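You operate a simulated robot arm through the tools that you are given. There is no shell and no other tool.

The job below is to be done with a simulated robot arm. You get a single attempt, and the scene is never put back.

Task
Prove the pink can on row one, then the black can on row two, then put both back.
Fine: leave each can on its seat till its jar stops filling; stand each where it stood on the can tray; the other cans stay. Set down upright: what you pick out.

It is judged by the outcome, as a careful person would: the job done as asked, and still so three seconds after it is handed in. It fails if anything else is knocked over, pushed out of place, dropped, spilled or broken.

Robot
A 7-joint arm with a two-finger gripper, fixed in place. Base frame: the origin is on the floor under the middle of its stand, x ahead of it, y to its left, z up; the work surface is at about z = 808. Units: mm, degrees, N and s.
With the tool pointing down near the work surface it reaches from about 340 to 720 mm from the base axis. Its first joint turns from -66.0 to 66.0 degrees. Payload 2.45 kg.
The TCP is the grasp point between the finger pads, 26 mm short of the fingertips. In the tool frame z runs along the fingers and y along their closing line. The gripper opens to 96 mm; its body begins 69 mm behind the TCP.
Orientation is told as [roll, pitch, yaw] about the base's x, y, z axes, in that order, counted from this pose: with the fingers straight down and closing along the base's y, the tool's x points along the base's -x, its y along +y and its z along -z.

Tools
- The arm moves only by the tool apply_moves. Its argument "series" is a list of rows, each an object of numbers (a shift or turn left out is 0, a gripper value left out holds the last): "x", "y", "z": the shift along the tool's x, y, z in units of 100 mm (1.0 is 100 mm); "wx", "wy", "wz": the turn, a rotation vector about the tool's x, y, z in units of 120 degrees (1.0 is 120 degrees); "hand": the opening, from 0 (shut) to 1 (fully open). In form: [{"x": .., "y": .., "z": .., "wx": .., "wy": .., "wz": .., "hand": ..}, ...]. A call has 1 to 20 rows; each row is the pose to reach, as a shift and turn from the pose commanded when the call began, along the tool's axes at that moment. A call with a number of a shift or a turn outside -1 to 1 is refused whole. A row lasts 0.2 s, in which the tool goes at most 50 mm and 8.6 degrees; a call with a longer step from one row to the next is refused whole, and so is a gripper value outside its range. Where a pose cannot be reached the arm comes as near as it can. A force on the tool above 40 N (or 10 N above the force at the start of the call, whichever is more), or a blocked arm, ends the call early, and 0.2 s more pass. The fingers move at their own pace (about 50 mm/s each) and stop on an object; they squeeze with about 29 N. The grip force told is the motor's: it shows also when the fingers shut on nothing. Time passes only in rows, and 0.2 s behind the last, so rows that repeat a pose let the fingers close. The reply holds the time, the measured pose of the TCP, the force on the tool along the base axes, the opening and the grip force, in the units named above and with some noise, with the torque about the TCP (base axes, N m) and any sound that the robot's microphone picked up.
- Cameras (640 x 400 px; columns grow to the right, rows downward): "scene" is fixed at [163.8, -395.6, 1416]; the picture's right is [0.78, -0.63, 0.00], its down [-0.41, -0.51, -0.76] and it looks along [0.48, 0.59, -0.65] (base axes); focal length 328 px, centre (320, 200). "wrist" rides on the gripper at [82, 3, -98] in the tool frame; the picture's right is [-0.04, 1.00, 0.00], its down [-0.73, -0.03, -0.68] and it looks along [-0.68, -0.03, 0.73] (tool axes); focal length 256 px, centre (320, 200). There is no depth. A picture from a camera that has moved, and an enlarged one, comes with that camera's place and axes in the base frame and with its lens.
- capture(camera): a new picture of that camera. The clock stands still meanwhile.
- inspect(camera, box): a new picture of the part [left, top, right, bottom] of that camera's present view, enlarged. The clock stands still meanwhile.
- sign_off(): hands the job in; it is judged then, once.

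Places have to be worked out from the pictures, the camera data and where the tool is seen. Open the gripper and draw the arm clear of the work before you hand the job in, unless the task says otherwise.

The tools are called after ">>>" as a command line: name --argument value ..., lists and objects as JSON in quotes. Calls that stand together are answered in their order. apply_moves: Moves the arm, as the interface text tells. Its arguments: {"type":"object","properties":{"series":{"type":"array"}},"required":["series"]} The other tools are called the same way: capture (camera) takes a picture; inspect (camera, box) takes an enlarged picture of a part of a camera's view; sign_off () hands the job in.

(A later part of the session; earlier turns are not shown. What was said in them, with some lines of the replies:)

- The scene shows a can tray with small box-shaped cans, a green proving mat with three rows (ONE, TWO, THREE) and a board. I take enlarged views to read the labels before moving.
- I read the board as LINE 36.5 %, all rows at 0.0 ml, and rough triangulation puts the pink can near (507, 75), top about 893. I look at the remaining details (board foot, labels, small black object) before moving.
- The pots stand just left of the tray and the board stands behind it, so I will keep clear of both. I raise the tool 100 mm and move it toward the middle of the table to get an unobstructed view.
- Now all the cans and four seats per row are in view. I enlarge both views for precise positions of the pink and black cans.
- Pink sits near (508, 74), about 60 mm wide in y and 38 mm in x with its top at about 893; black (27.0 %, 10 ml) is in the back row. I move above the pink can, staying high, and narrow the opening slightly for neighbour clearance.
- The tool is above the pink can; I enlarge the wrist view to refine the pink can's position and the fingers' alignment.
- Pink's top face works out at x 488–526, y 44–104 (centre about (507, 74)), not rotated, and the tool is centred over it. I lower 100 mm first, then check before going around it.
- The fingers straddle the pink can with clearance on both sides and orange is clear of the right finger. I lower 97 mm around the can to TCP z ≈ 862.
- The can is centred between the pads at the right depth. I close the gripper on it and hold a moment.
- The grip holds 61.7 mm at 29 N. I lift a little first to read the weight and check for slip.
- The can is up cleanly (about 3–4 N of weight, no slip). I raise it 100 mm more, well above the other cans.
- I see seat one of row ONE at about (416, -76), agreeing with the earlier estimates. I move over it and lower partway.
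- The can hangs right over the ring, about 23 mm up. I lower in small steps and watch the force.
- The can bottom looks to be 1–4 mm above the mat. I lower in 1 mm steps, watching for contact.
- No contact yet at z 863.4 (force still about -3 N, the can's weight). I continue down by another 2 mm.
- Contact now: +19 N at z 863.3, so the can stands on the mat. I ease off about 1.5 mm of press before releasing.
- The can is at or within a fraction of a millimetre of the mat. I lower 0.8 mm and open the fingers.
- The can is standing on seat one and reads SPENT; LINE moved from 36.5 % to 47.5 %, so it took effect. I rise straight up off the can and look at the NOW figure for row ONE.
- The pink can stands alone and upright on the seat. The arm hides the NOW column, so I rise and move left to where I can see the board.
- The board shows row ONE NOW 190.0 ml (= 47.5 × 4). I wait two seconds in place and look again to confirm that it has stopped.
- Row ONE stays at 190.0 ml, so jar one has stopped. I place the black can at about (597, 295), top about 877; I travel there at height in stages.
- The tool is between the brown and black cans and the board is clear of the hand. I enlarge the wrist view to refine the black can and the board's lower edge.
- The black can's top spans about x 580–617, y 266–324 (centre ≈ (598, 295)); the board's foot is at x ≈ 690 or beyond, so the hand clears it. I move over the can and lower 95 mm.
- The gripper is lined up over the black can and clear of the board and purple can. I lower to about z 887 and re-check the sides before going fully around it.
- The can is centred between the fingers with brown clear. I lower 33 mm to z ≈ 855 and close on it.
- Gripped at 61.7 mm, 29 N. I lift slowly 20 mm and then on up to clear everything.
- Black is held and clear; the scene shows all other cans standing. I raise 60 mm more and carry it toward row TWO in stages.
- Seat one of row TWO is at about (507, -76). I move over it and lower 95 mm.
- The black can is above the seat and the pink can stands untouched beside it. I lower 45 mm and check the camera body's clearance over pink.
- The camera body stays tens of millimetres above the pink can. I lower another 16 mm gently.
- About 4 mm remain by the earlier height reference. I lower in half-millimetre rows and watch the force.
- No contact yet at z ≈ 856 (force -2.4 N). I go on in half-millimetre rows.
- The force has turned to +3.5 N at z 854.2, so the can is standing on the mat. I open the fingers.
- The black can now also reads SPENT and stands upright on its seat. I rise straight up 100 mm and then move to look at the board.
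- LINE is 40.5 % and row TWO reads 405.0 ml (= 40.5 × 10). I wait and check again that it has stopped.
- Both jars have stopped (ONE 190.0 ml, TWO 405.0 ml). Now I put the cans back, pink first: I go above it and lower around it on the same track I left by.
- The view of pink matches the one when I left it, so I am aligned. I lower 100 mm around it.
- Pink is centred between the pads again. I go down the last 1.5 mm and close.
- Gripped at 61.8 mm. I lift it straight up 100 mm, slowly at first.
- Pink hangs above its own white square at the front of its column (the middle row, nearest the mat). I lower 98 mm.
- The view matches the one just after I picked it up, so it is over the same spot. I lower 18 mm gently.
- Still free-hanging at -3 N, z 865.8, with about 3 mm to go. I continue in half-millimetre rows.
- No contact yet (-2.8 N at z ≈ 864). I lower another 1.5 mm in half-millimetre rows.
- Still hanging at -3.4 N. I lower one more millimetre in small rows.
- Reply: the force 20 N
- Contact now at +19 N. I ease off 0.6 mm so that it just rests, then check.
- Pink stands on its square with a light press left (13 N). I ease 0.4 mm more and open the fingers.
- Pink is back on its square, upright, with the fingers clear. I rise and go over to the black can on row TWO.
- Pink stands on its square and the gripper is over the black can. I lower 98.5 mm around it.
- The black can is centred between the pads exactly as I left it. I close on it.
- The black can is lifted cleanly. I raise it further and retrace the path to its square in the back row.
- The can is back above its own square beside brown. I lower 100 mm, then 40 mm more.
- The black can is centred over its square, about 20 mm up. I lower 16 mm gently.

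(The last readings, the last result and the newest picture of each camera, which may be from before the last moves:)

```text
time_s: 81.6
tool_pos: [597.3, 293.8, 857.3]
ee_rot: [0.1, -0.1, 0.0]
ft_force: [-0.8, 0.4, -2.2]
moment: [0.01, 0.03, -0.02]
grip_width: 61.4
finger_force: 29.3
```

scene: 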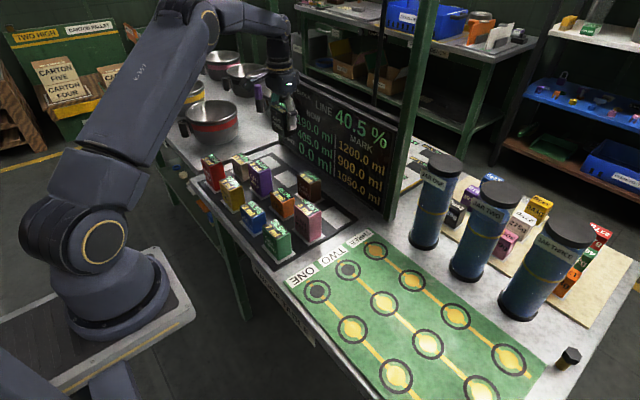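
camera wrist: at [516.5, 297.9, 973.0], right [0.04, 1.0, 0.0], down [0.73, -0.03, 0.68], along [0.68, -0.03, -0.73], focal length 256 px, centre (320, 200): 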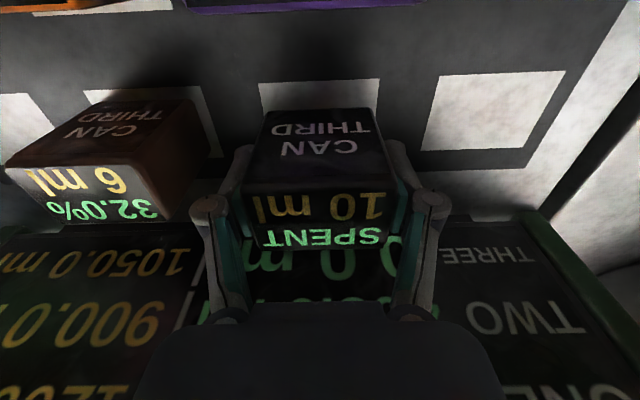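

Still hanging (-2.2 N) at z ≈ 857.5. I lower 3 mm in small rows.

>>> apply_moves --series '[{"z": 0.01}, {"z": 0.018}, {"z": 0.025}, {"z": 0.03}, {"z": 0.03}]'

```text
time_s: 82.8
tool_pos: [597.9, 294.6, 853.9]
ee_rot: [-0.1, -0.1, 0.1]
ft_force: [0.1, 0.0, -2.2]
moment: [0.0, 0.0, -0.02]
grip_width: 61.8
finger_force: 28.8
```

No contact yet at z ≈ 855. I lower another 1 mm in half-millimetre rows.

>>> apply_moves --series '[{"z": 0.005}, {"z": 0.01}, {"z": 0.01}]'

```text
time_s: 83.6
tool_pos: [596.9, 295.6, 854.9]
ee_rot: [0.0, 0.0, 0.1]
ft_force: [-0.7, 0.6, -2.7]
moment: [-0.01, 0.02, 0.01]
grip_width: 61.5
finger_force: 29.1
```

Still about -2.7 N, so not resting yet. I lower another 0.6 mm.

>>> apply_moves --series '[{"z": 0.003}, {"z": 0.006}, {"z": 0.006}]'

```text
time_s: 84.4
tool_pos: [597.2, 295.3, 854.4]
ee_rot: [-0.1, 0.0, 0.1]
ft_force: [-0.7, -0.7, 0.8]
moment: [-0.09, -0.01, -0.03]
grip_width: 61.5
finger_force: 29.0
```

The force has gone from -2.7 to +0.8 N, so the tray now carries the can. I open the fingers.

>>> apply_moves --series '[{"z": 0.002}, {"z": 0.002, "hand": 0.66}, {"z": 0.002, "hand": 0.7}, {"z": 0.002, "hand": 0.78}, {"z": 0.002, "hand": 0.85}, {"z": 0.002, "hand": 0.85}]'

>>> capture --camera "wrist"

```text
time_s: 85.8
tool_pos: [597.2, 295.5, 853.7]
ee_rot: [0.0, 0.0, 0.1]
ft_force: [-0.2, 0.2, 0.1]
moment: [-0.01, -0.02, -0.02]
grip_width: 81.7
finger_force: 0.1
```

```text
taken
camera wrist: at [516.1, 297.8, 953.1], right [0.04, 1.0, 0.0], down [0.73, -0.03, 0.68], along [0.68, -0.03, -0.73], focal length 256 px, centre (320, 200)
```

wrist: 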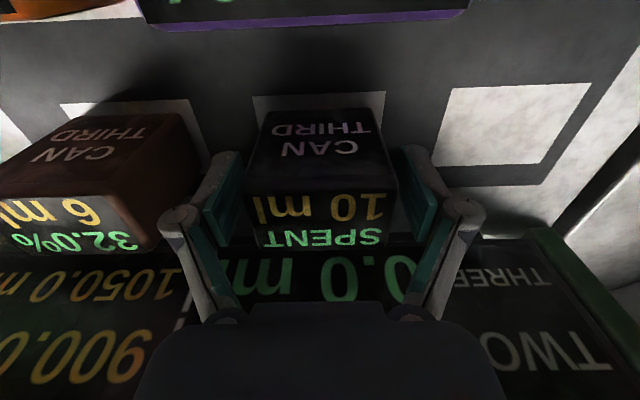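

The black can stands on its square and both fingers are clear of it. I rise straight up 100 mm, then higher and back toward the start position.

>>> apply_moves --series '[{"z": -0.15}, {"z": -0.35}, {"z": -0.6}, {"z": -0.85}, {"z": -1.0}, {"z": -1.0}]'

>>> apply_moves --series '[{"z": -0.4}, {"z": -0.8}, {"z": -1.0, "x": 0.2, "y": -0.2}, {"z": -1.0, "x": 0.45, "y": -0.45}, {"z": -1.0, "x": 0.7, "y": -0.7}, {"z": -1.0, "x": 1.0, "y": -0.9}, {"z": -1.0, "x": 1.0, "y": -0.9}]'

>>> apply_moves --series '[{"z": -0.2, "x": 0.2, "y": -0.2}, {"z": -0.4, "x": 0.4, "y": -0.45}, {"z": -0.5, "x": 0.6, "y": -0.7}, {"z": -0.5, "x": 0.75, "y": -1.0}, {"z": -0.5, "x": 0.75, "y": -1.0}]'

>>> capture --camera "wrist"

>>> capture --camera "scene"

```text
time_s: 87.2
tool_pos: [597.2, 295.3, 954.1]
ee_rot: [0.0, 0.0, 0.0]
ft_force: [-0.1, 0.7, -0.6]
moment: [-0.01, -0.02, -0.01]
grip_width: 81.4
finger_force: 0.0
```

```text
time_s: 88.8
tool_pos: [498.4, 205.2, 1053.5]
ee_rot: [0.0, 0.0, 0.1]
ft_force: [-0.1, -0.3, -1.4]
moment: [0.02, -0.03, 0.0]
grip_width: 81.8
finger_force: 0.1
```

```text
time_s: 90.0
tool_pos: [422.4, 105.3, 1102.2]
ee_rot: [-0.1, 0.1, 0.0]
ft_force: [0.0, 0.4, 0.3]
moment: [0.0, 0.01, 0.03]
grip_width: 81.7
finger_force: 0.2
```

```text
taken
camera wrist: at [341.5, 107.6, 1202.7], right [0.04, 1.0, 0.0], down [0.73, -0.03, 0.68], along [0.68, -0.03, -0.73], focal length 256 px, centre (320, 200)
```

wrist: 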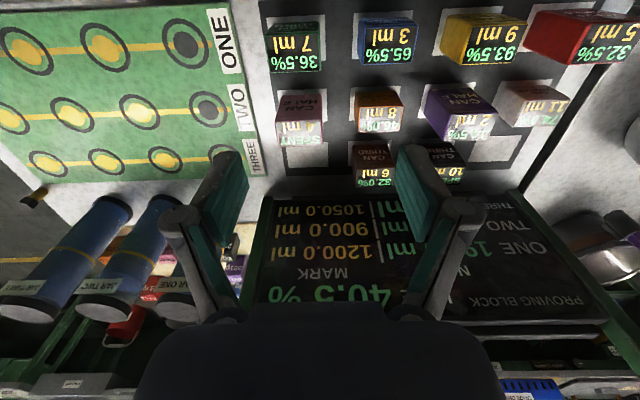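

```text
taken
```

scene: 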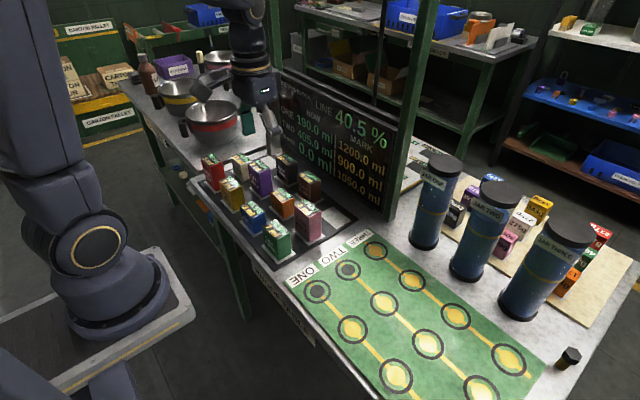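

Everything stands as at the start, with both used cans on their squares. I open the gripper fully and enlarge the tray and board for a last check.

>>> apply_moves --series '[{"hand": 1.0}, {"hand": 1.0}, {"hand": 1.0}]'

>>> inspect --camera "scene" --box '[190, 130, 350, 270]'

>>> inspect --camera "scene" --box '[270, 60, 420, 220]'

>>> inspect --camera "wrist" --box '[250, 60, 490, 200]'

```text
time_s: 90.8
tool_pos: [423.0, 105.5, 1104.3]
ee_rot: [0.0, 0.0, -0.1]
ft_force: [0.3, 0.0, -0.9]
moment: [-0.01, -0.01, -0.01]
grip_width: 96.1
finger_force: 0.1
```

```text
2.86 times, centred on (270, 200) of scene
camera zoom: at [163.8, -395.6, 1416.0], right [0.78, -0.63, 0.0], down [-0.41, -0.51, -0.76], along [0.48, 0.59, -0.65], focal length 938 px, centre (463, 200)
```

zoom: 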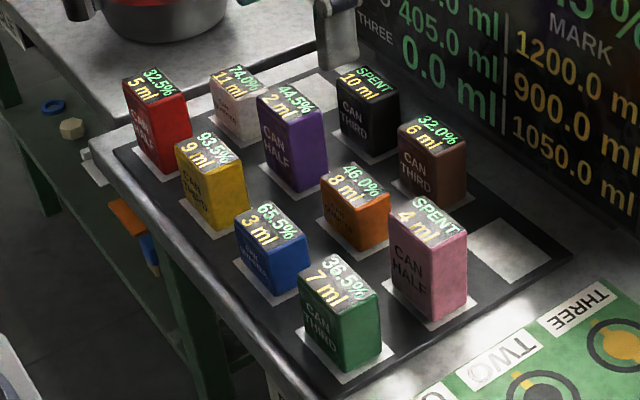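

```text
2.50 times, centred on (345, 140) of scene
camera zoom: at [163.8, -395.6, 1416.0], right [0.78, -0.63, 0.0], down [-0.41, -0.51, -0.76], along [0.48, 0.59, -0.65], focal length 821 px, centre (258, 350)
```

zoom: 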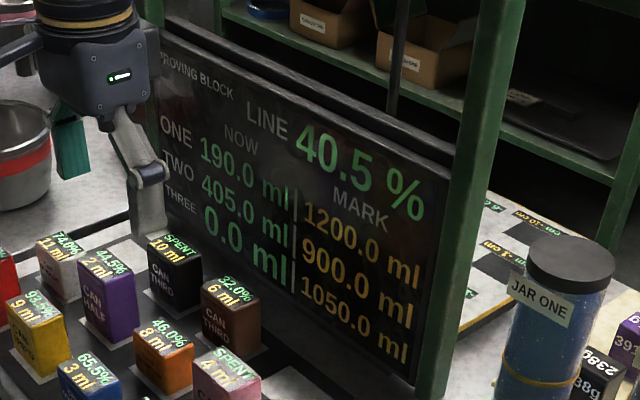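

```text
2.67 times, centred on (370, 130) of wrist
camera zoom: at [341.7, 108.0, 1202.7], right [0.04, 1.0, 0.0], down [0.73, -0.03, 0.68], along [0.68, -0.03, -0.73], focal length 683 px, centre (187, 387)
```

zoom: 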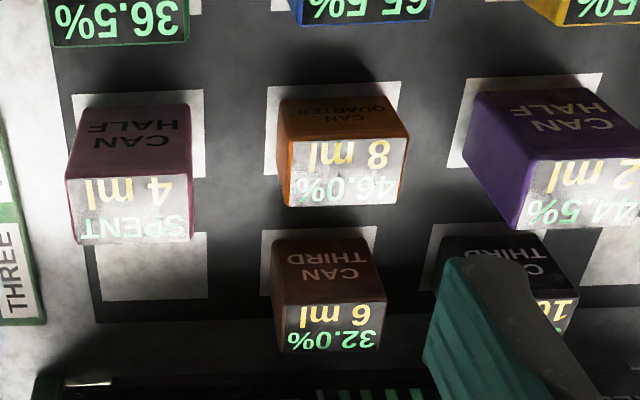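

The tray looks the same as at the start: pink and black are upright on their own squares and the other cans have not moved. The jars read 190.0 ml and 405.0 ml and are steady. The arm is clear with the gripper open, so I hand the job in.

>>> sign_off

```text
The job is handed in.
```

I proved the pink can on row one, then the black can on row two. Both are now back upright on their own squares on the can tray, and I've handed the job in.

- **Row one, pink can:** jar one stopped at 190.0 ml. I checked it again about two seconds later and it hadn't changed.
- **Row two, black can:** jar two stopped at 405.0 ml, checked the same way.
- **Seats:** I used the seat nearest the label on each row, since you didn't name one. Those two seats now show dark instead of yellow.
- **Cans and line:** both cans now read SPENT, and the line reading went from 36.5 % to 40.5 %.
- **Everything else:** in the last pictures the other cans stood where they started, and nothing was knocked over or spilled. The gripper is open and the arm is clear of the work.
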